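You operate a simulated robot arm through the tools that you are given. There is no shell and no other tool. Be economical: measure what you need, move in short steps, check, and stop when the job is done.

Carry out the task below with a simulated robot arm. There is one attempt and no reset: what you move stays moved.

TASK
Cook the rice in the steel pot and keep it warm.
Fine: pot into the cooker, white lid on, warm switch on, lever down; wait for the warm lamp.
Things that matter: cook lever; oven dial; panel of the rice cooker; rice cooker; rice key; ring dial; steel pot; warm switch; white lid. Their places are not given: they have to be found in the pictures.

The check looks at the end state, three seconds after you hand in, the way a careful person would. Anything else that was tipped, shoved, dropped, spilled or broken makes it a failure. A push-on lid holds only when it is set on centred and level and pressed home; a screw cap is set on level and turned clockwise until tight.

THE ROBOT
A 7-joint arm with a two-finger parallel gripper, fixed in place. Base frame: the origin is at the foot of the arm, x ahead of it, y to its left, z up. Lengths are in m, angles in degrees, forces in N, time in s.
With the tool pointing down near the work surface it reaches from about 0.24 to 0.72 m from the base axis. Its first joint turns from -115.0 to 115.0 degrees. Payload 3.91 kg.
Tool frame: the origin (TCP) lies between the finger pads and is the grasp point; the fingertips stand 0.03 m ahead of it; z points along the fingers, y is the line along which they close. The gripper opens to 0.11 m. The fingers are 0.02 m wide and 0.01 m thick; the gripper's body (0.048 by 0.112 m) begins 0.055 m behind the TCP.
Orientation is that of the tool frame in the base frame, as a unit quaternion [w, x, y, z]. With the fingers straight down and closing along the base's y, the tool's x points along the base's -x, its y along +y and its z along -z.

THE INTERFACE
- The arm moves only by the tool arm_command. Its argument "moves" is a list of rows, each a list of 6 numbers: the shift along the tool's x, y, z in mm, then the turn, a rotation vector about the tool's x, y, z in degrees. In form: [[dx, dy, dz, ax, ay, az], ...]. A call has 1 to 20 rows; each row shifts and turns the commanded pose from where the row before left it, along the tool's axes as they then stand. "claw" is the finger opening in mm, from 0 to 110, set as the call begins (left out, the last holds). A row lasts 0.2 s, in which the tool goes at most 0.05 m and 8.6 degrees; a call with a longer step from one row to the next is refused whole, and so is a gripper value outside its range. A pose out of reach is approached as far as the arm can. The call stops where the force on the tool passes 50 N (or 10 N more than at its start, if that is more) or the arm is blocked; 0.2 s more then pass. The fingers move at their own pace (about 0.108 m/s each) and stop on an object; they squeeze with about 25 N. The grip force told is the motor's: it shows also when the fingers shut on nothing. Time passes only in rows, and 0.2 s behind the last, so rows that do not move let the fingers close. The reply holds the time, the measured pose of the TCP, the force on the tool along the base axes, the opening and the grip force, in the units named above and with some noise, with the torque about the TCP (base axes, N m) and any sound that the robot's microphone picked up, and new pictures: "show" is both (left out), scene, wrist or none.
- Cameras (640 x 400 px; columns grow to the right, rows downward): "scene" is fixed at [0.0502, 0.4984, 1.4159]; the picture's right is [-0.07, -1.00, 0.00], its down [-0.74, 0.05, -0.67] and it looks along [0.67, -0.05, -0.74] (base axes); focal length 214 px, centre (320, 200). "wrist" rides on the gripper at [0.072, 0.017, -0.103] in the tool frame; the picture's right is [-0.23, 0.97, 0.00], its down [-0.76, -0.18, -0.62] and it looks along [-0.61, -0.14, 0.78] (tool axes); focal length 222 px, centre (320, 200).
- raise_lower(by): slides the trunk up (or, below 0, down) by that many m; the arm rides with it, the base frame stays. It gives what a move gives, with no picture.
- measure_at(camera, pixels): for up to 12 pixels [column, row] of the newest picture of that camera ("zoom" is the newest enlarged one), the place [x, y, z] in the base frame of the surface seen there, good to about 0.003 m. It takes no simulated time.
- enlarge(camera, box): a new picture of the part [left, top, right, bottom] of that camera's present view, enlarged. It takes no simulated time.
- close_job(): hands the job in; it is judged then, once.

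Work in short steps. Measure before you move; look again where a grasp or a placing could have gone wrong, and mend it. You have 80 turns and 200 pictures in all, those below and enlarged ones among them. Open the gripper and draw the arm clear of the work before you hand the job in, unless the task says otherwise; then end with one line.

The tools are called after "Emit:" as a command line: name --pt "numbers of a row" for each row, then --argument value for the rest, lists and objects as JSON in quotes. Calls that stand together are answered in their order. arm_command: Moves the arm, as the interface text tells. Its arguments: {"type":"object","properties":{"moves":{"type":"array"},"claw":{"type":"number"},"show":{"type":"string","enum":["both","scene","wrist","none"]}},"required":["moves"]} The other tools are called the same way: raise_lower (by) slides the trunk up or down; measure_at (camera, pixels) gives the place of the surface under pixels of a picture; enlarge (camera, box) takes an enlarged picture of a part of a camera's view; close_job () hands the job in.

At the start:

```text
clock: 0.0
ee_pos: [0.249, 0.3712, 1.3143]
tcp_rot: [0.001, 0.0, 1.0, 0.0]
wrist_force: [0.2, -1.1, 1.0]
torque: [0.0, -0.04, -0.02]
opening: 0.1098
finger_force: 0.1
trunk travel left (down, up): [-0.9, 0.09]
```

scene: 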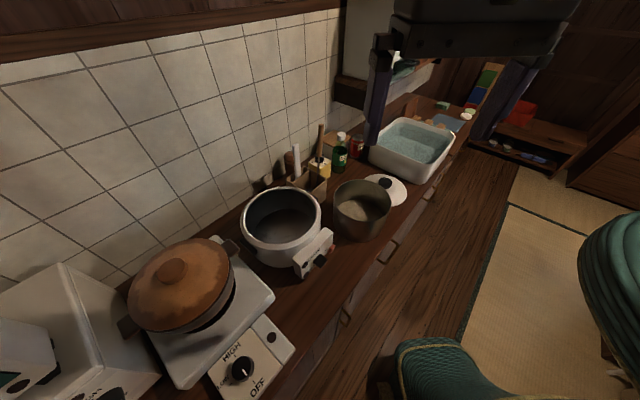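
wrist: 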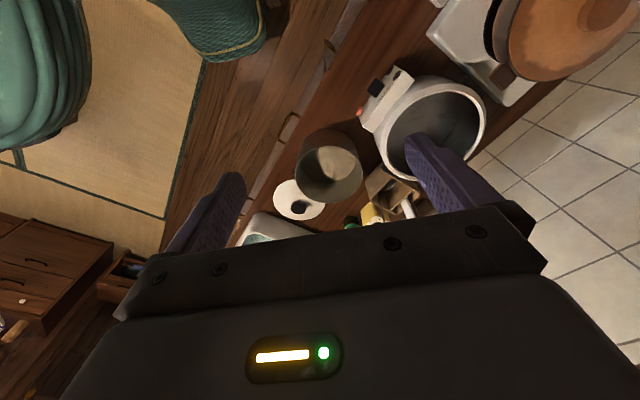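

The scene shows the cooker near (283,225), pot near (361,210) and white lid near (385,190). I enlarge this region and measure key points.

Emit:
enlarge --camera "scene" --box '[230, 150, 420, 290]'

Emit:
measure_at --camera "scene" --pixels '[[283, 225], [243, 225], [322, 215], [285, 188], [361, 205], [335, 200], [390, 205], [362, 181], [360, 241], [385, 182], [405, 195], [300, 300]]'

Emit:
enlarge --camera "wrist" --box '[230, 60, 500, 250]'

```text
2.86 times, centred on (325, 220) of scene
```

zoom: 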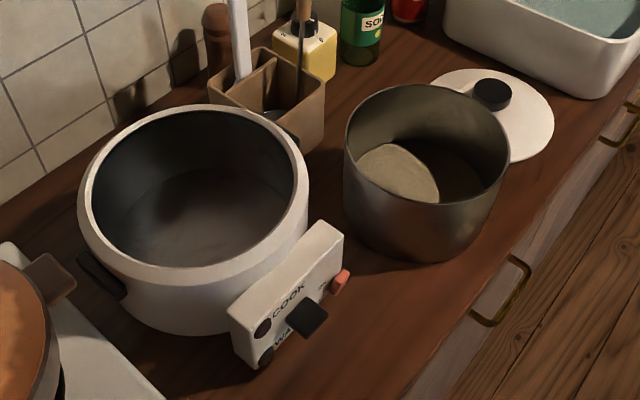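

```text
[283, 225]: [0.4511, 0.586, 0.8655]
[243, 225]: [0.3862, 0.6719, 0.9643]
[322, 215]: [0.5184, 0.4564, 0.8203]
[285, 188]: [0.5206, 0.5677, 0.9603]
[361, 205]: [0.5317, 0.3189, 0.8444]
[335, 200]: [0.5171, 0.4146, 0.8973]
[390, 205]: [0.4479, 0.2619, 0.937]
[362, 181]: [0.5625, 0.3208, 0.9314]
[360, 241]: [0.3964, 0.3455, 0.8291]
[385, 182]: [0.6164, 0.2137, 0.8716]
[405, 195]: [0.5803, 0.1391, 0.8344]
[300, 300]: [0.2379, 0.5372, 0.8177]
```

```text
2.11 times, centred on (365, 155) of wrist
```

zoom: 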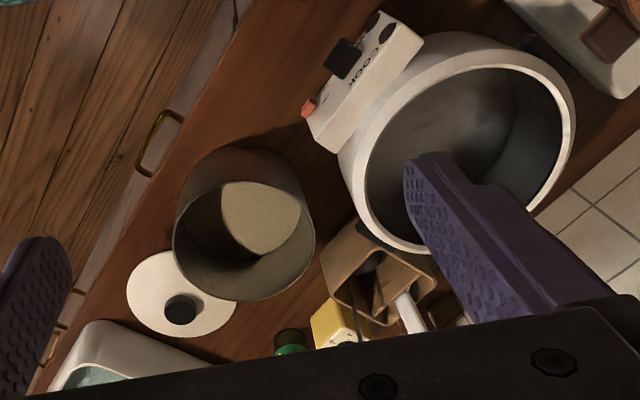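

I measure the rims on the wrist zoom (pot ring around (244,240), cooker ring around (460,140)), and the lid.

Emit:
measure_at --camera "zoom" --pixels '[[175, 245], [312, 240], [240, 299], [246, 184], [180, 309], [132, 290], [190, 255], [228, 315], [260, 215], [215, 275]]'

Emit:
measure_at --camera "zoom" --pixels '[[345, 165], [358, 170], [566, 110], [558, 120], [430, 45], [480, 42], [410, 240], [525, 200], [330, 140], [400, 40]]'

Emit:
enlarge --camera "scene" --box '[285, 220, 345, 285]'

```text
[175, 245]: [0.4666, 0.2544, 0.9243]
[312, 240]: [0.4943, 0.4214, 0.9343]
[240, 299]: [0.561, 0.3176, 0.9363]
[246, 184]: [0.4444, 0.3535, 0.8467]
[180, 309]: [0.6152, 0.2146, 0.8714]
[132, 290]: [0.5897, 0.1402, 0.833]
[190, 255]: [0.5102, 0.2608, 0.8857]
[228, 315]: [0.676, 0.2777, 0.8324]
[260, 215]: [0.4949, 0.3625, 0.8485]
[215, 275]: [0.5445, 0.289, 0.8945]
```

```text
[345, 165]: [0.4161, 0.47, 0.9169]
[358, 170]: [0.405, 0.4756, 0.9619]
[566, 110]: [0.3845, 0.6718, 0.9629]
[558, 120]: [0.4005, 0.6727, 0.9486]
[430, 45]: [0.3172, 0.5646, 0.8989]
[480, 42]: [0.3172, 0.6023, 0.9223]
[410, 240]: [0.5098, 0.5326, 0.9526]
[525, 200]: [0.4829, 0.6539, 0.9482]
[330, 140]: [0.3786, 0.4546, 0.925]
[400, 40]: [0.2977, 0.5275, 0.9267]
```

```text
6.15 times, centred on (315, 252) of scene
```

zoom: 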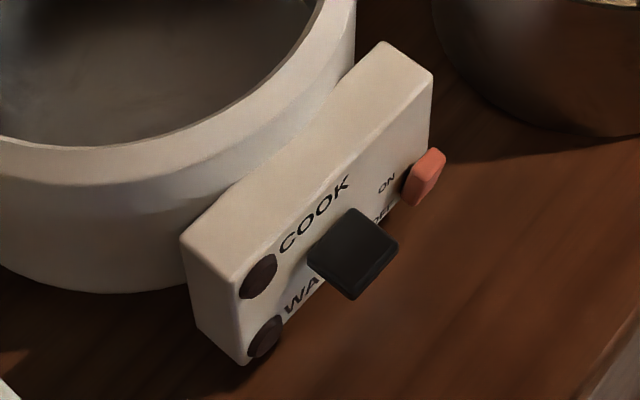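

I measure the panel parts: lever (352,250), switch (424,178), lamps (257,276),(265,336), panel corners.

Emit:
measure_at --camera "zoom" --pixels '[[350, 235], [385, 250], [355, 290], [318, 262], [430, 165], [415, 195], [440, 175], [257, 276], [265, 336], [425, 85], [240, 280], [375, 55]]'

Emit:
enlarge --camera "scene" --box '[235, 165, 415, 275]'

```text
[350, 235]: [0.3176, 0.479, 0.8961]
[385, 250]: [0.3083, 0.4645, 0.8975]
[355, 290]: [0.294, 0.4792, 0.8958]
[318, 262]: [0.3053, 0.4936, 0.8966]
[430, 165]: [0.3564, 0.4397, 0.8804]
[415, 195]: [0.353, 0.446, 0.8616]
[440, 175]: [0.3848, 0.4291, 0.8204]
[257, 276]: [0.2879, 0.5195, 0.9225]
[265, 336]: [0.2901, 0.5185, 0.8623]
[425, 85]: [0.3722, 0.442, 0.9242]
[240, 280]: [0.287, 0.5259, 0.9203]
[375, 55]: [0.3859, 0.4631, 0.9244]
```

```text
3.56 times, centred on (325, 220) of scene
```

zoom: 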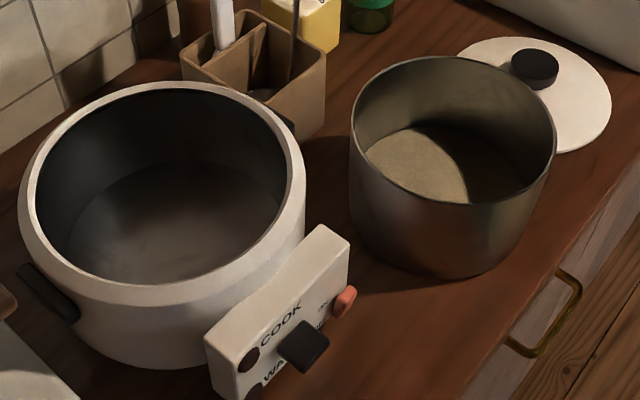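

I measure rim points of the cooker, pot and lid in this zoom.

Emit:
measure_at --camera "zoom" --pixels '[[29, 200], [160, 89], [292, 180], [150, 291], [236, 110], [60, 130], [75, 265], [245, 255]]'

Emit:
measure_at --camera "zoom" --pixels '[[353, 130], [450, 58], [554, 150], [460, 201], [394, 78], [515, 85], [400, 183], [535, 185], [534, 62], [609, 100], [480, 45], [570, 150]]'

Emit:
measure_at --camera "zoom" --pixels '[[350, 150], [355, 235], [470, 277], [545, 180], [420, 160], [180, 210], [225, 60], [320, 130], [295, 140], [50, 290], [300, 5], [540, 40]]'

```text
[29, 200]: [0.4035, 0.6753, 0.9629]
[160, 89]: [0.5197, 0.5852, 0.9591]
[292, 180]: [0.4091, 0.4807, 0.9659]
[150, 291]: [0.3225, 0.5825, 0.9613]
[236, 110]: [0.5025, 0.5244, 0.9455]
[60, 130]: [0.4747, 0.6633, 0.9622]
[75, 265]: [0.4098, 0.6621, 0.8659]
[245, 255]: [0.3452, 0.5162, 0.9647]
```

```text
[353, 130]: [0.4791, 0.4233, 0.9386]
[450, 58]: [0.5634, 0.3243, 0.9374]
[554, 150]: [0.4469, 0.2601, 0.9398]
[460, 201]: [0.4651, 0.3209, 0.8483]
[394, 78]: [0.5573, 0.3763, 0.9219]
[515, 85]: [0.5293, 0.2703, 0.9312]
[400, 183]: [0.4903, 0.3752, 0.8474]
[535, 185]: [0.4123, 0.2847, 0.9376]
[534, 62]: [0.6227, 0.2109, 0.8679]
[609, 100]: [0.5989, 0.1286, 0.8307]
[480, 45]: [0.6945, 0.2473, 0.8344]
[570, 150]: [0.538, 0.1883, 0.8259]
```

```text
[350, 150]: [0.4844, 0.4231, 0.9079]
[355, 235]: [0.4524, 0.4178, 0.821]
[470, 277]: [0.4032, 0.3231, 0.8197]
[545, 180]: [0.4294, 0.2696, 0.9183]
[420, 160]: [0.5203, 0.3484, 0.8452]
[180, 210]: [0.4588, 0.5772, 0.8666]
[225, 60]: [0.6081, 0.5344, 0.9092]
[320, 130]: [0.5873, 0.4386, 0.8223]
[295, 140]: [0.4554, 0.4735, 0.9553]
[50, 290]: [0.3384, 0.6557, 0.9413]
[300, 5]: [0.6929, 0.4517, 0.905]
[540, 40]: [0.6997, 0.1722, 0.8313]
```

The pot is centred at about (0.481,0.338), R≈0.084, z 0.820–0.938. The cooker is at about (0.421,0.578), floor z 0.866, rim 0.962. I lower the trunk and move to look down closer at the cooker gap.

Emit:
raise_lower --by -0.15

Emit:
arm_command --pt "-20 20 0 0 0 0" --pt "-20 20 0 0 0 0" --pt "-20 20 0 0 0 0" --pt "0 0 0 0 0 0"

```text
clock: 1.8
ee_pos: [0.2484, 0.3722, 1.1631]
tcp_rot: [0.001, 0.0, 1.0, 0.001]
wrist_force: [-0.2, 0.3, -0.4]
torque: [0.01, 0.01, -0.02]
opening: 0.1103
finger_force: 0.1
trunk travel left (down, up): [-0.75, 0.24]
```

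```text
clock: 2.8
ee_pos: [0.3076, 0.4311, 1.1636]
tcp_rot: [0.0, 0.0, 1.0, 0.0]
wrist_force: [-0.5, 0.1, 0.6]
torque: [-0.01, -0.01, 0.0]
opening: 0.11
finger_force: 0.1
trunk travel left (down, up): [-0.75, 0.24]
```

scene: 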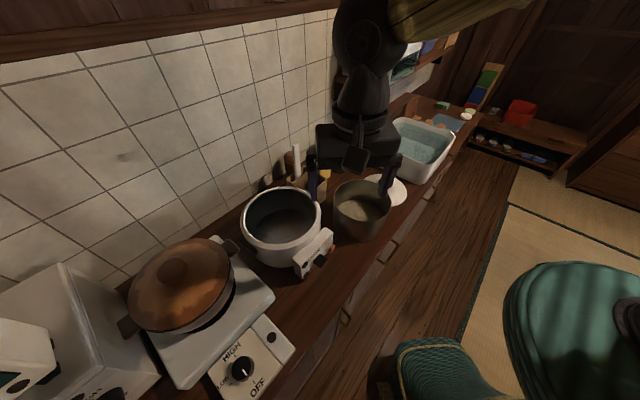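
wrist: 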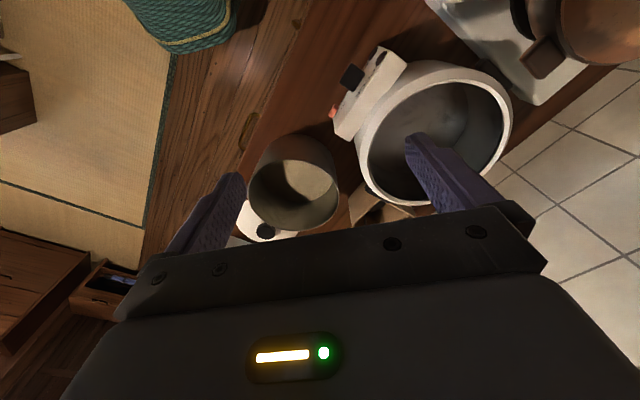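

The cooker rim is visible at (360–510, 60–205) in the wrist view; I enlarge it to measure rim inner/outer edges.

Emit:
enlarge --camera "wrist" --box '[340, 50, 520, 215]'

```text
2.42 times, centred on (430, 132) of wrist
```

zoom: 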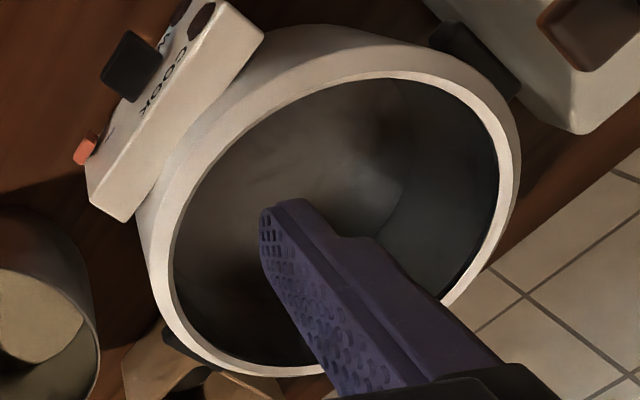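

I measure pairs across the rim: left side x≈165–180 at y 250, right side x≈498–515 at y 180, top, bottom-left.

Emit:
measure_at --camera "zoom" --pixels '[[153, 250], [162, 250], [169, 250], [176, 250], [186, 250], [195, 345], [206, 345], [500, 180], [508, 180], [515, 180], [340, 80], [345, 72]]'

Emit:
measure_at --camera "zoom" --pixels '[[250, 368], [250, 376], [470, 270], [464, 290], [420, 78], [440, 75], [250, 110], [240, 105], [215, 150], [205, 145], [300, 160], [340, 200]]'

```text
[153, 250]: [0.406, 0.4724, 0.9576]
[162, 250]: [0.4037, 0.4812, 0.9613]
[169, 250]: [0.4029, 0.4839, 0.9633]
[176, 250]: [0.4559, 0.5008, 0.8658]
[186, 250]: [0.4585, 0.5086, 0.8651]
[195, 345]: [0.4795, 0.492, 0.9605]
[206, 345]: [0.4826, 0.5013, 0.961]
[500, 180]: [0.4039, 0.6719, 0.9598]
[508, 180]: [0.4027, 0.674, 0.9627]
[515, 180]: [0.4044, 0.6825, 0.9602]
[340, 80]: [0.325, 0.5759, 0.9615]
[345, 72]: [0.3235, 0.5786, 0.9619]
```

```text
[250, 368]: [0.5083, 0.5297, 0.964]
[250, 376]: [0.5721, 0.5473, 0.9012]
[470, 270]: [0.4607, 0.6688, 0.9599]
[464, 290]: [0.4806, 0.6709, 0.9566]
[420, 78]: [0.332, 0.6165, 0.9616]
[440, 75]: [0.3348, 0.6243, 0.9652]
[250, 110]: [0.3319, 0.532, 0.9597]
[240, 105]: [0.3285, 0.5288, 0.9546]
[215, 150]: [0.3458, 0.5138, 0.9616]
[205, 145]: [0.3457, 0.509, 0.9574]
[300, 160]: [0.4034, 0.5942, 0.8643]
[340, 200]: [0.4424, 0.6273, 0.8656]
```

Inner cooker radius ≈0.094, so there's ~10 mm gap around the pot. I'll grip the pot wall on its −y side; move above it at (0.481,0.255) with 60 mm opening.

Emit:
arm_command --pt "-29 -29 0 0 0 0" --pt "-29 -29 0 0 0 0" --pt "-29 -29 0 0 0 0" --pt "-29 -29 0 0 0 0" --pt "-29 -29 0 0 0 0" --pt "-28.4 -31 0 0 0 0" --pt "0 0 40 0 0 0" --pt "0 0 40 0 0 0" --pt "0 0 0 0 0 0" --claw 60

```text
clock: 4.8
ee_pos: [0.4846, 0.2546, 1.0844]
tcp_rot: [0.0, 0.001, 1.0, 0.0]
wrist_force: [-0.4, 0.3, 0.5]
torque: [-0.02, 0.01, 0.0]
opening: 0.06
finger_force: 0.0
trunk travel left (down, up): [-0.75, 0.24]
```

scene: 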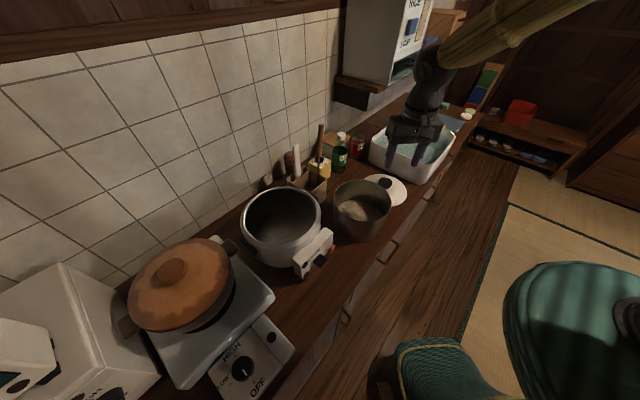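
wrist: 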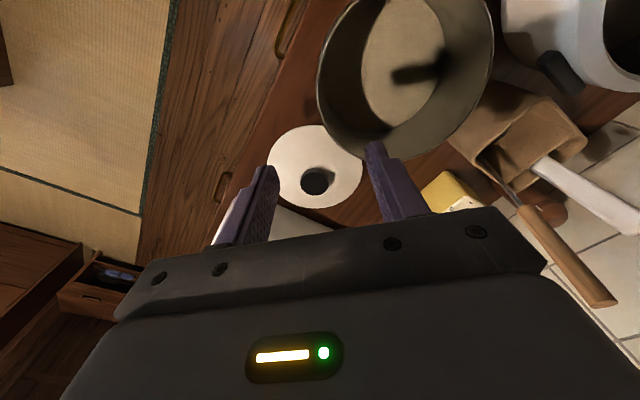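

Pot rim now visible in wrist view ((317,80)–(493,60), bottom (405,155)). I measure the rim and contents.

Emit:
measure_at --camera "wrist" --pixels '[[318, 70], [492, 60], [350, 133], [330, 110], [440, 145], [475, 110], [360, 140], [325, 40], [400, 30], [340, 60], [455, 80], [390, 155]]'

Emit:
enlarge --camera "wrist" --box '[260, 0, 510, 220]'

```text
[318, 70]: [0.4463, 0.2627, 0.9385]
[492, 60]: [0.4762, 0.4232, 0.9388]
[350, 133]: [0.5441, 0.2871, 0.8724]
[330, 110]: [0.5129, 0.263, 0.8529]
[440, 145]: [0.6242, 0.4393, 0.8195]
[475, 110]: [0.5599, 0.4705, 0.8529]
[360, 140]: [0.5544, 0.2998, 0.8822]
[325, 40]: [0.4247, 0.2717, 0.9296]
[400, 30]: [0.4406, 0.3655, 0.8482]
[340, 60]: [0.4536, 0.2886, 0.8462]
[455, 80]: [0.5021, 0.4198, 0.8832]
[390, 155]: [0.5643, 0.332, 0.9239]
```

```text
1.82 times, centred on (385, 110) of wrist
```

zoom: 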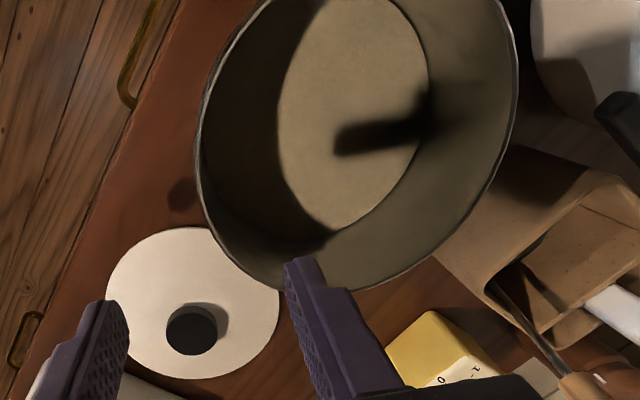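

The wall on the −y side is at y≈0.256, near the TCP y of 0.2546. I shift +1.5 mm and descend 156 mm so that the tips overlap the wall by 40 mm.

Emit:
arm_command --pt "3 1.5 40 0 0 0" --pt "0 0 40 0 0 0" --pt "0 0 30 0 0 0" --pt "0 0 25 0 0 0" --pt "0 0 21 0 0 0" --pt "0 0 0 0 0 0" --claw 60

```text
clock: 6.2
ee_pos: [0.4789, 0.2573, 0.9283]
tcp_rot: [0.0, 0.0, 1.0, 0.001]
wrist_force: [-1.1, 0.0, -0.7]
torque: [0.01, 0.02, -0.03]
opening: 0.06
finger_force: 0.0
trunk travel left (down, up): [-0.75, 0.24]
```

scene: 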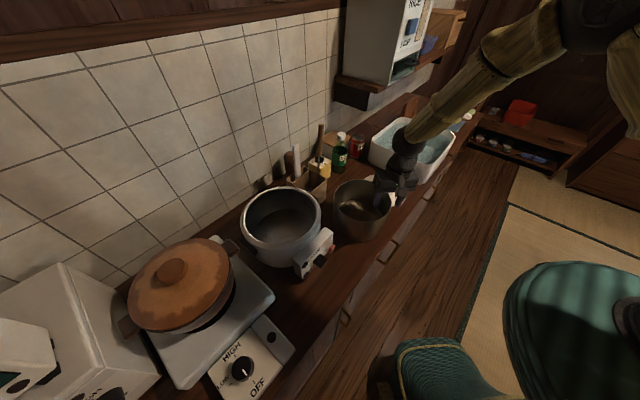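
wrist: 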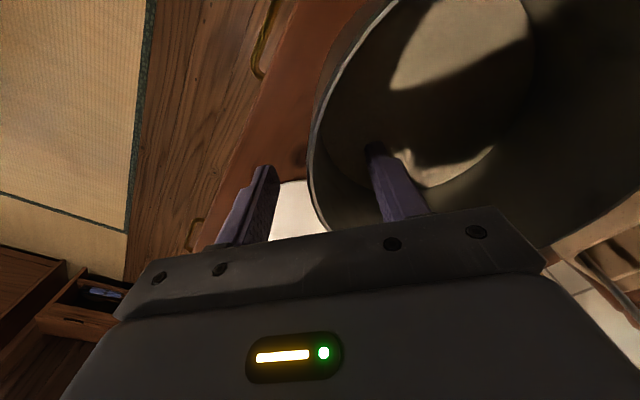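

The fingers straddle the wall (outer at (245,210), inner at (385,185)). I close the gripper.

Emit:
arm_command --pt "0 0 0 0 0 0" --pt "0 0 0 0 0 0" --pt "0 0 0 0 0 0" --claw 0 --show "wrist"

Emit:
arm_command --pt "0 0 -3 0 0 0" --pt "0 0 -5 0 0 0" --pt "0 0 0 0 0 0"

```text
clock: 7.0
ee_pos: [0.48, 0.2573, 0.9292]
tcp_rot: [0.0, 0.002, 1.0, 0.001]
wrist_force: [2.7, 2.4, 1.4]
torque: [1.1, -0.08, -0.58]
opening: 0.0065
finger_force: 24.9
trunk travel left (down, up): [-0.75, 0.24]
```

wrist: 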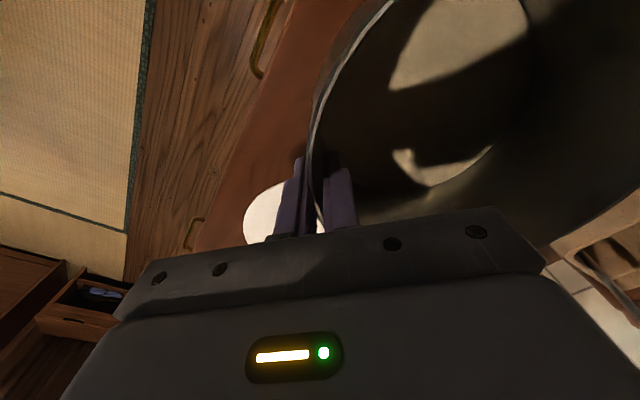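

```text
clock: 7.8
ee_pos: [0.4779, 0.2571, 0.9353]
tcp_rot: [-0.001, 0.0, 1.0, -0.001]
wrist_force: [-0.1, 0.0, -9.2]
torque: [-0.7, -0.1, -0.01]
opening: 0.0028
finger_force: 25.0
trunk travel left (down, up): [-0.75, 0.24]
```

scene: 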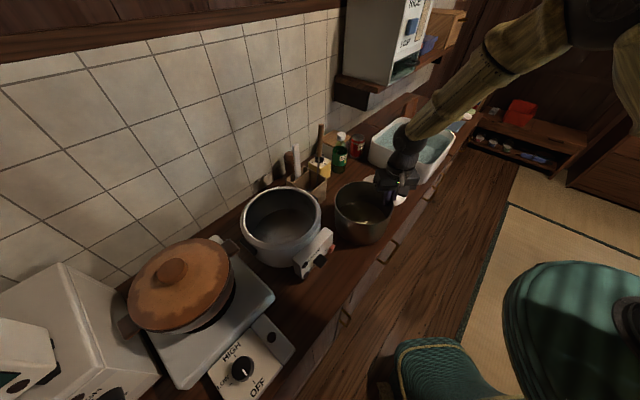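
wrist: 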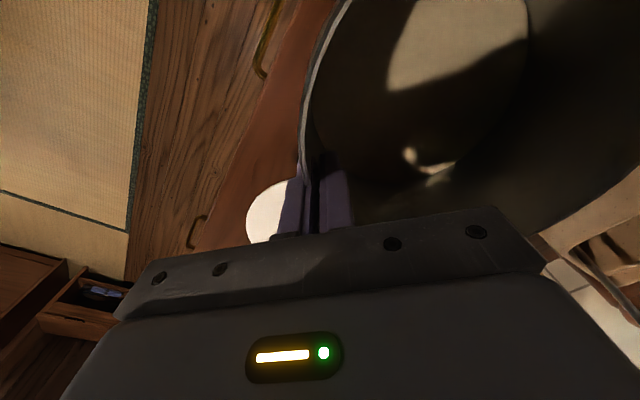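

Full weight 9 N held, wall flat in the pads (2.8 mm). I lift 60 mm gently and check for tilt.

Emit:
arm_command --pt "0 0 -10 0 0 0" --pt "0 0 -20 0 0 0" --pt "0 0 -20 0 0 0" --pt "0 0 -10 0 0 0" --pt "0 0 0 0 0 0"

Emit:
measure_at --camera "scene" --pixels '[[333, 195], [362, 172]]'

Emit:
enlarge --camera "scene" --box '[310, 140, 430, 260]'

```text
clock: 8.9
ee_pos: [0.4796, 0.2563, 0.9974]
tcp_rot: [0.0, 0.0, 1.0, 0.0]
wrist_force: [0.0, 0.9, 0.0]
torque: [0.01, 0.0, 0.0]
opening: 0.0003
finger_force: 25.0
trunk travel left (down, up): [-0.75, 0.24]
```

scene: 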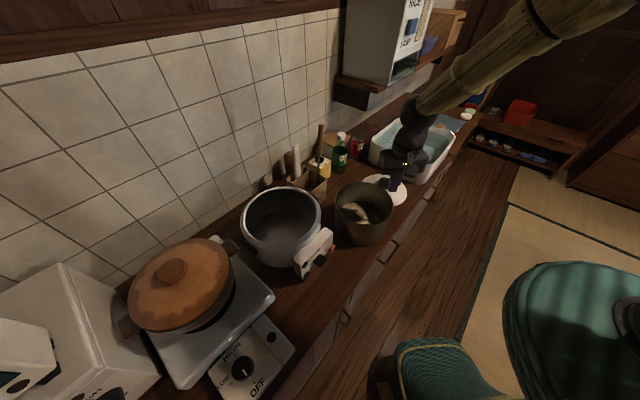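
wrist: 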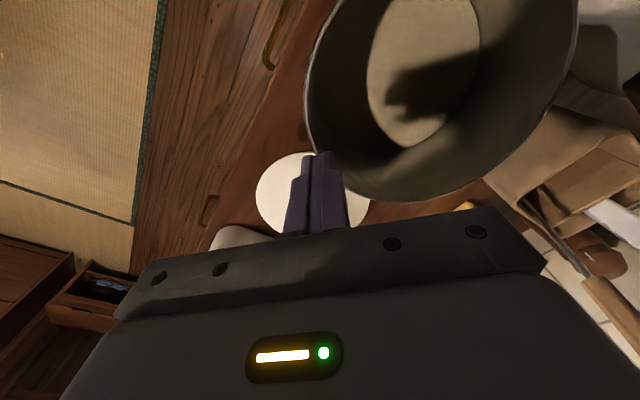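

```text
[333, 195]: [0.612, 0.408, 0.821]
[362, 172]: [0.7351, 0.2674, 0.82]
```

```text
3.33 times, centred on (370, 200) of scene
```

zoom: 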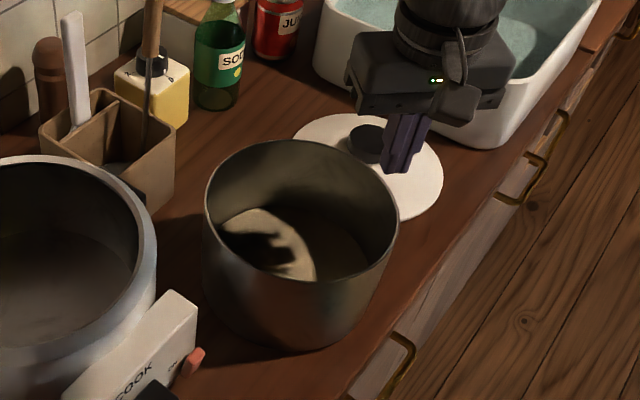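

The pot slipped back down upright (fingers empty, 0.3 mm); the overlap was too small for its tipping moment. I remeasure the pot rim and the inner wall of the cooker so I can use a deeper grip.

Emit:
measure_at --camera "zoom" --pixels '[[205, 200], [398, 215], [285, 142], [240, 155], [360, 160], [225, 245], [350, 275], [210, 240], [285, 345], [390, 250], [270, 240], [365, 145]]'

Emit:
measure_at --camera "wrist" --pixels '[[305, 110], [308, 140], [577, 40], [340, 175], [400, 199], [500, 175], [325, 20], [315, 50], [550, 120], [470, 190], [420, 60], [400, 130]]'

Emit:
enlarge --camera "scene" --box '[235, 165, 345, 275]'

```text
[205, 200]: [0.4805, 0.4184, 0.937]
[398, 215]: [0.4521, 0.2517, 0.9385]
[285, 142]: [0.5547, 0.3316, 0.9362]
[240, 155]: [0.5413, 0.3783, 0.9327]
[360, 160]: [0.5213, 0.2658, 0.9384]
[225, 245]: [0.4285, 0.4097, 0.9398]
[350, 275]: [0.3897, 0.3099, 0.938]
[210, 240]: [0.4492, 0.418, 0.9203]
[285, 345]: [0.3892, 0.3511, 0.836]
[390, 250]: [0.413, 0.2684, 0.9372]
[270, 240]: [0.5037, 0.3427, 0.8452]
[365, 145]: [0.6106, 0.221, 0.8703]
```

```text
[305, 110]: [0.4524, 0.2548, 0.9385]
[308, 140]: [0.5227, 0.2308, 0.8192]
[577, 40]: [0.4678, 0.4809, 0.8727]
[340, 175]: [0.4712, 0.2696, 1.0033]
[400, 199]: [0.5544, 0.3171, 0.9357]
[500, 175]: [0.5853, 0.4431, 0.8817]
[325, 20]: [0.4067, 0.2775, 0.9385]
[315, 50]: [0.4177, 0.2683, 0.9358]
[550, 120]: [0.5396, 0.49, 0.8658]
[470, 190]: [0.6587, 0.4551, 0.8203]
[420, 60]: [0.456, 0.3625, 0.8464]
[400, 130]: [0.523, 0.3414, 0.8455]
```

```text
3.64 times, centred on (290, 220) of scene
```

zoom: 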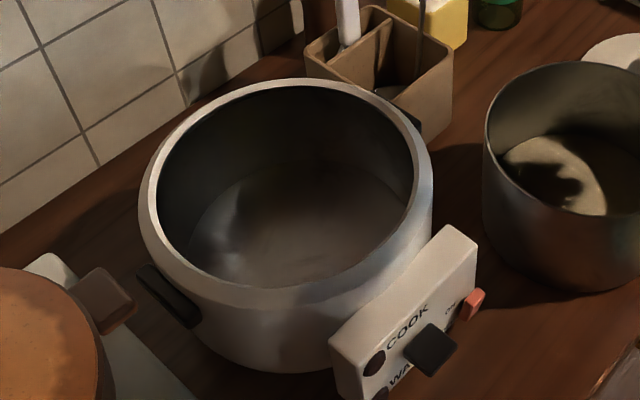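

Pot now centred at (0.471,0.334), upright, R≈0.085. I check the cooker's inner wall profile at several depths.

Emit:
measure_at --camera "zoom" --pixels '[[280, 90], [280, 110], [280, 130], [280, 150], [280, 165], [280, 180], [170, 160], [180, 190], [195, 210], [405, 150], [395, 190], [380, 230]]'

Emit:
measure_at --camera "zoom" --pixels '[[158, 190], [410, 190], [270, 285], [200, 255], [350, 270], [400, 130], [370, 105], [320, 88], [240, 88], [190, 115]]'

```text
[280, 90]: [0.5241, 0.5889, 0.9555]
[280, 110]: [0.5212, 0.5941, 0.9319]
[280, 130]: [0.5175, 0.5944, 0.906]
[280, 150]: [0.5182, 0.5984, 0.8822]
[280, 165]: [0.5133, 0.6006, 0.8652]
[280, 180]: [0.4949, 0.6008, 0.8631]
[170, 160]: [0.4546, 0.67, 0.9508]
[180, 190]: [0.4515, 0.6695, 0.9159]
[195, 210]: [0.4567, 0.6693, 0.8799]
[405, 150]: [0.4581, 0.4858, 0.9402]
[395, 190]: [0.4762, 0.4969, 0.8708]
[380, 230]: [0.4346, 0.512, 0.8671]
```

```text
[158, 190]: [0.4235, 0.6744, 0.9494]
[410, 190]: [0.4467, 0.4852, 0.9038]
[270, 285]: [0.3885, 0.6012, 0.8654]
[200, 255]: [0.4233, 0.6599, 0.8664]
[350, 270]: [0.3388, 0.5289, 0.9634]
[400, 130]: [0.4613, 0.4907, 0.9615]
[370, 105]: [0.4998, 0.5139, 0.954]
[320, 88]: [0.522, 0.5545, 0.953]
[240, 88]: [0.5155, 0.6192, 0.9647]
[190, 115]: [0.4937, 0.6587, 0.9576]
```

The well is vertical with R≈0.0965 about (0.424,0.577), so a finger fits deep in the gap if I offset the pot 5 mm to +y. I regrip with 70 mm overlap at (0.471,0.250).

Emit:
arm_command --pt "8.6 -6.3 0 0 0 0" --pt "0 0 0 0 0 0" --pt "0 0 30 0 0 0" --pt "0 0 30 0 0 0" --pt "0 0 25 0 0 0" --pt "0 0 14 0 0 0" --pt "0 0 0 0 0 0" --claw 60 --show "wrist"

Emit:
arm_command --pt "0 0 0 0 0 0" --pt "0 0 0 0 0 0" --pt "0 0 0 0 0 0" --claw 0 --show "wrist"

Emit:
arm_command --pt "0 0 -1 0 0 0" --pt "0 0 -1 0 0 0" --pt "0 0 -1 0 0 0" --pt "0 0 -1 0 0 0" --pt "0 0 -1 0 0 0" --pt "0 0 -1 0 0 0" --pt "0 0 -1 0 0 0" --pt "0 0 -1 0 0 0" --pt "0 0 0 0 0 0" --pt "0 0 0 0 0 0"

```text
clock: 10.6
ee_pos: [0.4695, 0.2498, 0.8955]
tcp_rot: [0.0, 0.0, 1.0, 0.0]
wrist_force: [-0.6, -0.3, 0.3]
torque: [0.01, -0.05, 0.01]
opening: 0.0601
finger_force: 0.0
trunk travel left (down, up): [-0.75, 0.24]
```

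wrist: 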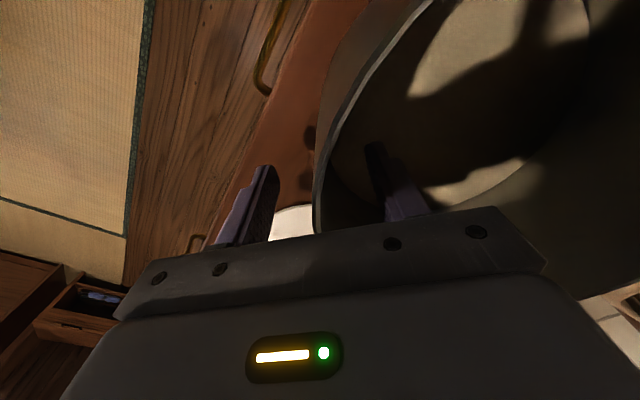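

```text
clock: 11.3
ee_pos: [0.4697, 0.2506, 0.897]
tcp_rot: [0.001, -0.001, 1.0, 0.001]
wrist_force: [-0.9, 4.8, 4.5]
torque: [1.81, 0.26, 0.08]
opening: 0.0044
finger_force: 24.8
trunk travel left (down, up): [-0.75, 0.24]
```

wrist: 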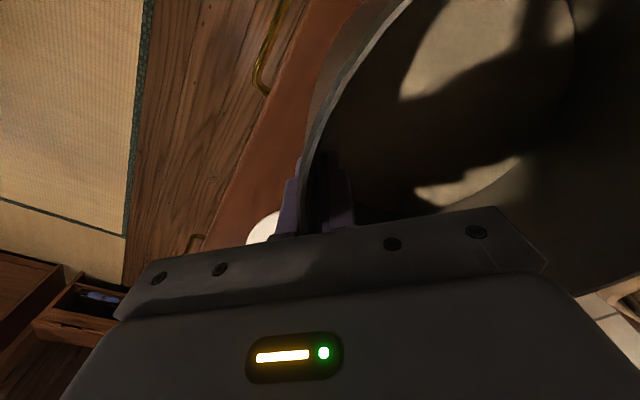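

```text
clock: 13.6
ee_pos: [0.4715, 0.2502, 0.9048]
tcp_rot: [-0.001, 0.0, 1.0, -0.001]
wrist_force: [0.4, 0.2, -9.2]
torque: [-0.72, 0.01, 0.01]
opening: 0.0028
finger_force: 24.3
trunk travel left (down, up): [-0.75, 0.24]
```

scene: 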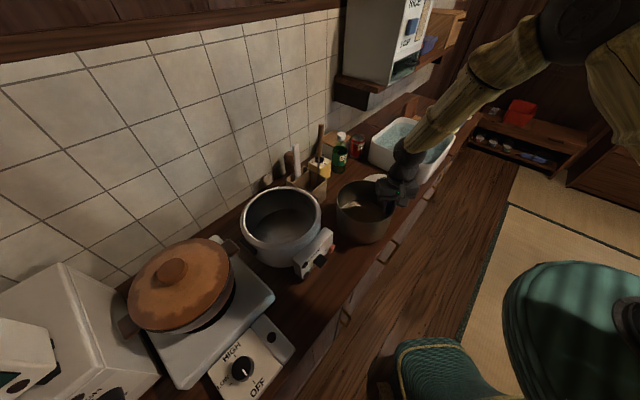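
wrist: 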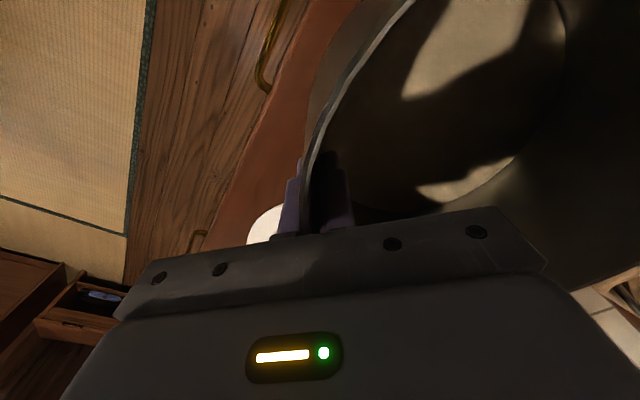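

Held flat with 9.2 N and 0.72 N m. I lift slowly and watch for slipping.

Emit:
arm_command --pt "0 0 -2 0 0 0" --pt "0 0 -3 0 0 0" --pt "0 0 -4 0 0 0" --pt "0 0 -5 0 0 0" --pt "0 0 -5 0 0 0" --pt "0 0 -5 0 0 0" --pt "0 0 -4 0 0 0" --pt "0 0 -2 0 0 0" --pt "0 0 0 0 0 0"

Emit:
enlarge --camera "scene" --box '[310, 140, 430, 260]'

```text
clock: 15.6
ee_pos: [0.4707, 0.2511, 0.9346]
tcp_rot: [-0.001, 0.0, 1.0, 0.0]
wrist_force: [-0.7, -0.4, -10.0]
torque: [-0.74, 0.0, 0.02]
opening: 0.0027
finger_force: 24.8
trunk travel left (down, up): [-0.75, 0.24]
```

scene: 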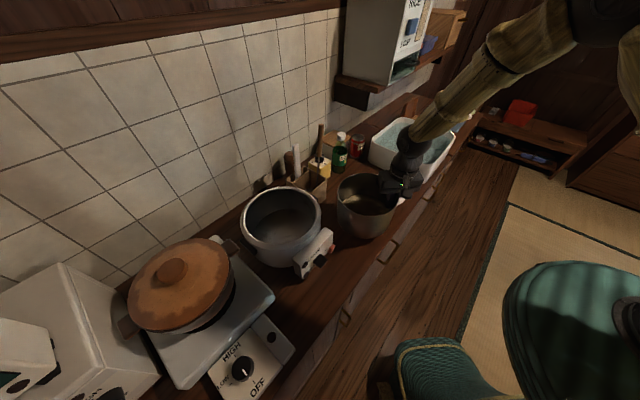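
wrist: 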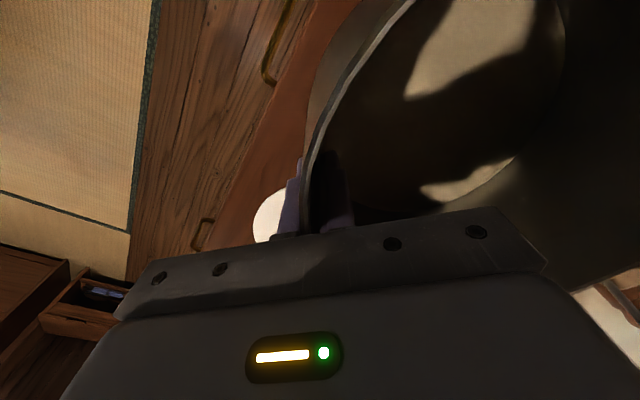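

```text
3.33 times, centred on (370, 200) of scene
```

zoom: 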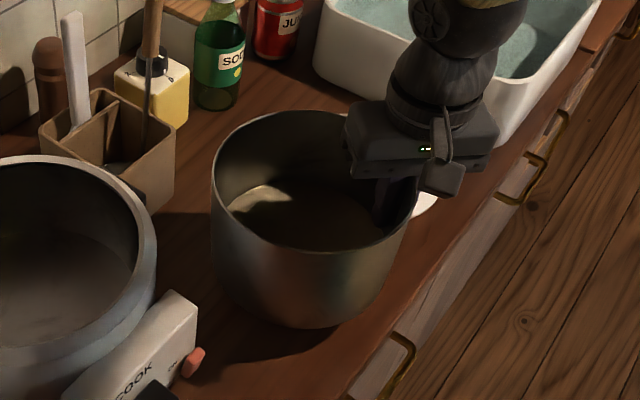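

The pot is off the counter and level-looking. I measure its rim for tilt, then continue lifting 130 mm.

Emit:
measure_at --camera "zoom" --pixels '[[214, 165], [287, 113], [408, 225], [310, 254], [232, 222], [250, 125]]'

Emit:
arm_command --pt "0 0 -3 0 0 0" --pt "0 0 -6 0 0 0" --pt "0 0 -9 0 0 0" --pt "0 0 -10 0 0 0" --pt "0 0 -10 0 0 0" --pt "0 0 -10 0 0 0" --pt "0 0 -10 0 0 0" --pt "0 0 -10 0 0 0" --pt "0 0 -10 0 0 0" --pt "0 0 -10 0 0 0" --pt "0 0 -10 0 0 0" --pt "0 0 -10 0 0 0" --pt "0 0 -9 0 0 0" --pt "0 0 -6 0 0 0" --pt "0 0 -4 0 0 0" --pt "0 0 -3 0 0 0" --pt "0 0 0 0 0 0"

```text
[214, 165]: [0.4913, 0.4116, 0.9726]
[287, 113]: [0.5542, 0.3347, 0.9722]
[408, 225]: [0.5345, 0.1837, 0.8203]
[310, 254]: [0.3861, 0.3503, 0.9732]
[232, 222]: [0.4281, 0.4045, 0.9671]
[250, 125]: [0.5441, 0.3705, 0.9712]
```

```text
clock: 19.1
ee_pos: [0.4716, 0.2509, 1.0648]
tcp_rot: [0.001, 0.0, 1.0, -0.001]
wrist_force: [0.9, -0.4, -9.9]
torque: [-0.72, 0.02, -0.01]
opening: 0.0029
finger_force: 24.6
trunk travel left (down, up): [-0.75, 0.24]
```

scene: 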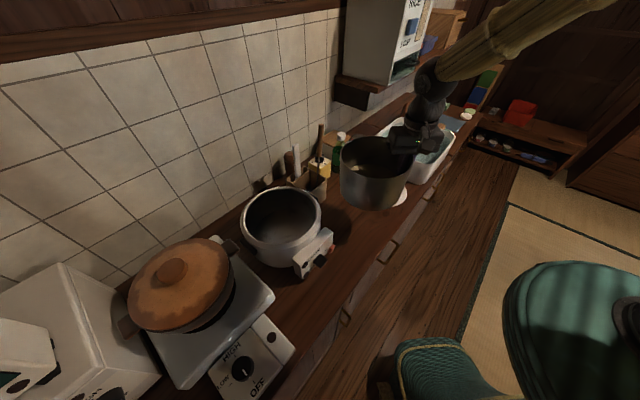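
wrist: 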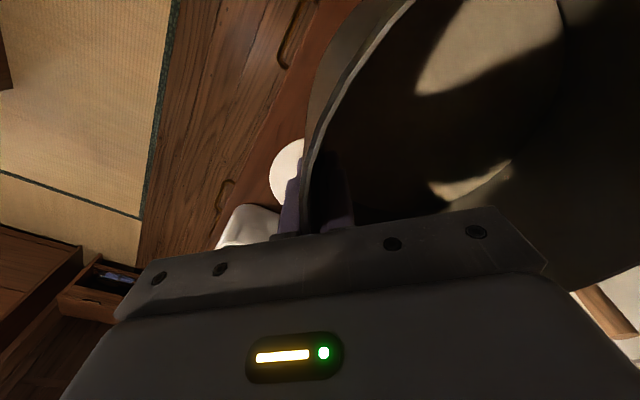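

The pot is held level with its bottom at about z 0.985. I carry it: first −x 47 mm, then +y ~247 mm, smoothly ramped.

Emit:
arm_command --pt "5 0 0 0 0 0" --pt "10 0 0 0 0 0" --pt "12 2 0 0 0 0" --pt "12 5 0 0 0 0" --pt "6 8 0 0 0 0" --pt "2 12 0 0 0 0" --pt "0 15 0 0 0 0" --pt "0 16 0 0 0 0" --pt "0 16 0 0 0 0" --pt "0 16 0 0 0 0" --pt "0 16 0 0 0 0" --pt "0 16 0 0 0 0" --pt "0 16 0 0 0 0" --pt "0 16 0 0 0 0" --pt "0 16 0 0 0 0" --pt "0 12 0 0 0 0" --pt "0 8 0 0 0 0" --pt "0 4 0 0 0 0" --pt "0 0 0 0 0 0"

```text
clock: 23.1
ee_pos: [0.4227, 0.4454, 1.0659]
tcp_rot: [0.0, -0.001, 1.0, -0.001]
wrist_force: [-0.4, -0.7, -9.5]
torque: [-0.7, 0.01, 0.0]
opening: 0.0026
finger_force: 25.5
trunk travel left (down, up): [-0.75, 0.24]
```

scene: 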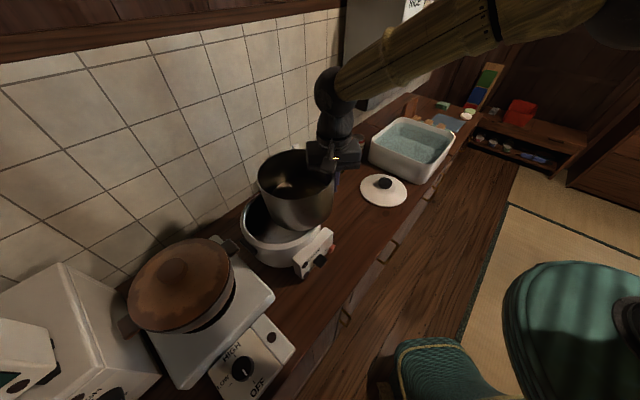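
wrist: 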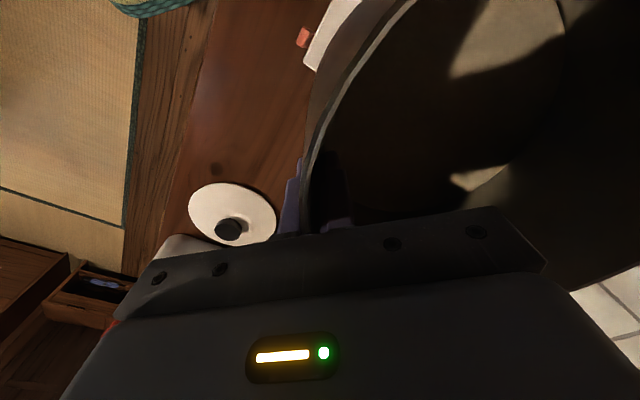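

The pot hangs beside/over the cooker. I measure its rim to get the pot centre relative to the TCP.

Emit:
enlarge --camera "scene" --box '[230, 130, 350, 280]'

```text
2.67 times, centred on (290, 205) of scene
```

zoom: 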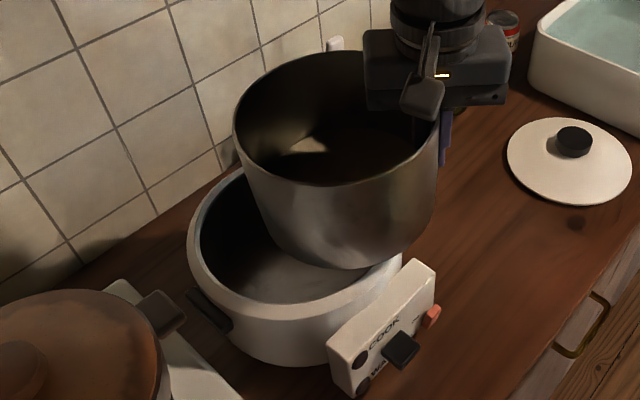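

Emit:
measure_at --camera "zoom" --pixels '[[236, 128], [245, 150], [265, 170], [300, 184], [335, 187], [370, 185], [400, 175], [425, 158], [340, 54], [290, 65], [255, 88], [239, 110]]'

Emit:
measure_at --camera "zoom" --pixels '[[280, 225], [330, 240], [380, 240], [410, 225], [260, 200], [425, 200]]'

```text
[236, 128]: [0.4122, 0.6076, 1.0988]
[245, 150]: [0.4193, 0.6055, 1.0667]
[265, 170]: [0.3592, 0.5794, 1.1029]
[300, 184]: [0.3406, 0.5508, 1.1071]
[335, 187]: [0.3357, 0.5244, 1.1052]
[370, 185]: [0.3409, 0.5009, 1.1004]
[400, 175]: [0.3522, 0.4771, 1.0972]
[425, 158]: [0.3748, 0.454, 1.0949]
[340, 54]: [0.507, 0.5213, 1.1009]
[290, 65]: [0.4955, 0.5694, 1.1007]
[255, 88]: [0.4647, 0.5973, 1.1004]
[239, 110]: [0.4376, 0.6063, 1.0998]
```

```text
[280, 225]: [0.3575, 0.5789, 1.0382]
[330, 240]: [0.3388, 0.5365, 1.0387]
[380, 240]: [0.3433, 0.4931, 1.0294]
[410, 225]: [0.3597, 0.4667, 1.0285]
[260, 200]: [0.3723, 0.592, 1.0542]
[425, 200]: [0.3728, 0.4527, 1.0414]
```

Pot centre ≈(0.4225,0.524), rim level at z≈1.10. Target pot centre is (0.424,0.582): I move +58 mm in y, +1.5 mm in x.

Emit:
arm_command --pt "-1.5 5 0 0 0 0" --pt "0 10 0 0 0 0" --pt "0 14 0 0 0 0" --pt "0 14 0 0 0 0" --pt "0 10 0 0 0 0" --pt "0 5 0 0 0 0" --pt "0 0 0 0 0 0" --pt "0 0 0 0 0 0"

Emit:
enlarge --camera "scene" --box '[220, 130, 340, 280]'

```text
clock: 24.9
ee_pos: [0.4258, 0.5031, 1.0645]
tcp_rot: [0.0, -0.001, 1.0, 0.0]
wrist_force: [-0.2, -0.2, -9.0]
torque: [-0.73, -0.06, 0.02]
opening: 0.0026
finger_force: 25.2
trunk travel left (down, up): [-0.75, 0.24]
```

scene: 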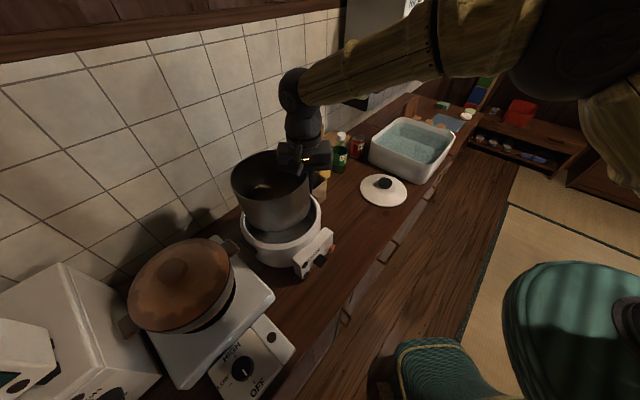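
wrist: 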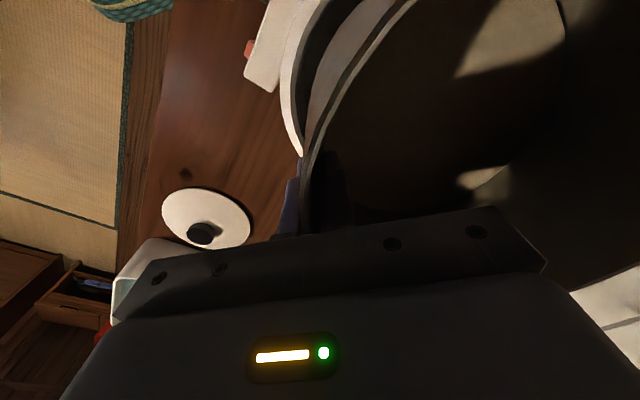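

```text
2.67 times, centred on (280, 205) of scene
```

zoom: 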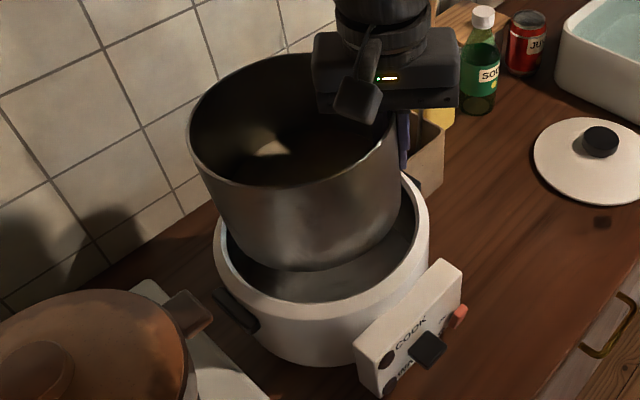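

I verify pot rim position and cooker rim near the finger before descending.

Emit:
measure_at --camera "zoom" --pixels '[[191, 130], [205, 165], [240, 184], [280, 188], [320, 184], [360, 170], [385, 150], [270, 57], [225, 80], [200, 105], [402, 140], [402, 160]]'

Emit:
measure_at --camera "wrist" --pixels '[[290, 125], [284, 100], [296, 135], [292, 60], [302, 140], [310, 110], [300, 200], [292, 190], [305, 100], [313, 60]]'

```text
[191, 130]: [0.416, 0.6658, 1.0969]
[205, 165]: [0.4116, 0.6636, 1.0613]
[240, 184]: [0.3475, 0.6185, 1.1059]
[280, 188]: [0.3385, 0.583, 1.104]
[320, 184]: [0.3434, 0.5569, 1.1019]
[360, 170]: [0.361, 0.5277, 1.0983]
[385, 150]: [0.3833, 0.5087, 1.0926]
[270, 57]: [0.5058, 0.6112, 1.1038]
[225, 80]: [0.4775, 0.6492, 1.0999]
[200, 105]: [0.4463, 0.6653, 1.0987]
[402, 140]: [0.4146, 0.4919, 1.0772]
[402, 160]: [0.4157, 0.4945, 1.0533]
```

```text
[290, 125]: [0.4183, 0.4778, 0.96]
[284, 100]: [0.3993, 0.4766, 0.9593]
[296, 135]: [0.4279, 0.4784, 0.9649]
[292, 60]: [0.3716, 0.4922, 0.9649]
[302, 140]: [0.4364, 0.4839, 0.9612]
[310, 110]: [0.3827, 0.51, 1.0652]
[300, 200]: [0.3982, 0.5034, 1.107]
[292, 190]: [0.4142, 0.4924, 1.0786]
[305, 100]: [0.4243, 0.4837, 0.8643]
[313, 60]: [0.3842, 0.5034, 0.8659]
```

Alignment is good: pot centre (0.4235,0.582), finger outer ≈0.488 vs wall ≈0.481. I descend 60 mm and check forces.

Emit:
arm_command --pt "0 0 4 0 0 0" --pt "0 0 8 0 0 0" --pt "0 0 8 0 0 0" --pt "0 0 8 0 0 0" --pt "0 0 8 0 0 0" --pt "0 0 8 0 0 0" --pt "0 0 8 0 0 0" --pt "0 0 5 0 0 0" --pt "0 0 3 0 0 0" --pt "0 0 0 0 0 0"

Emit:
enlarge --camera "scene" --box '[220, 130, 340, 280]'

```text
clock: 27.1
ee_pos: [0.4243, 0.5037, 1.0047]
tcp_rot: [0.0, 0.0, 1.0, -0.001]
wrist_force: [-0.3, 0.2, -8.9]
torque: [-0.74, 0.01, 0.0]
opening: 0.0028
finger_force: 25.5
trunk travel left (down, up): [-0.75, 0.24]
```

scene: 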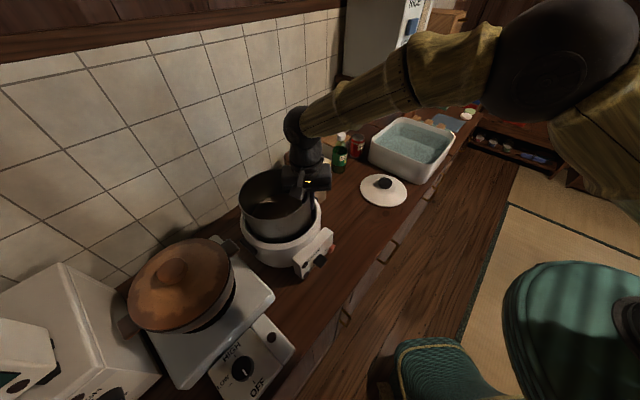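
wrist: 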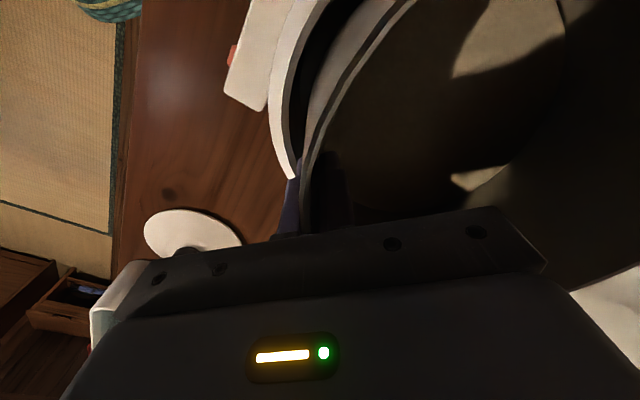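

```text
2.67 times, centred on (280, 205) of scene
```

zoom: 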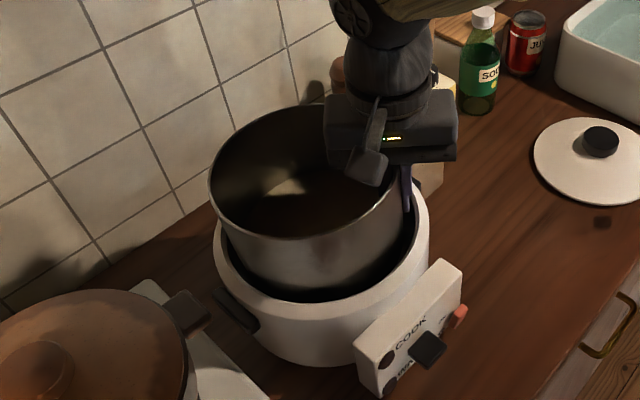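

The pot is entering cleanly; fingertips at z≈0.975 about to pass the rim. I look closely at the finger versus rim.

Emit:
enlarge --camera "wrist" --box '[240, 100, 380, 240]'

Emit:
measure_at --camera "wrist" --pixels '[[288, 178], [293, 178], [283, 150], [276, 130], [283, 125], [290, 205], [296, 190], [284, 210], [300, 150], [292, 150]]'

```text
2.86 times, centred on (310, 170) of wrist
```

zoom: 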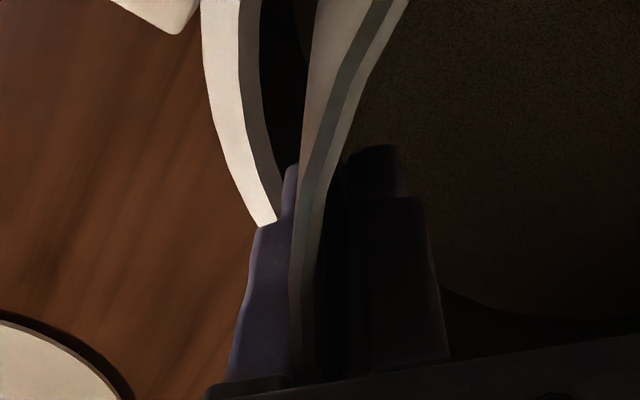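

```text
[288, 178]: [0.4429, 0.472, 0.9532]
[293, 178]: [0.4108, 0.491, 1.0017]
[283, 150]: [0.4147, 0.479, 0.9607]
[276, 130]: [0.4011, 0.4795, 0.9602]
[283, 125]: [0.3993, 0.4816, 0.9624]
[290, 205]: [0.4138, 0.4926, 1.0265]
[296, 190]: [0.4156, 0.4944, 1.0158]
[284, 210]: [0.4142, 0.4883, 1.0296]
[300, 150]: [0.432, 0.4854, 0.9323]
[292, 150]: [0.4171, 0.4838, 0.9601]
```

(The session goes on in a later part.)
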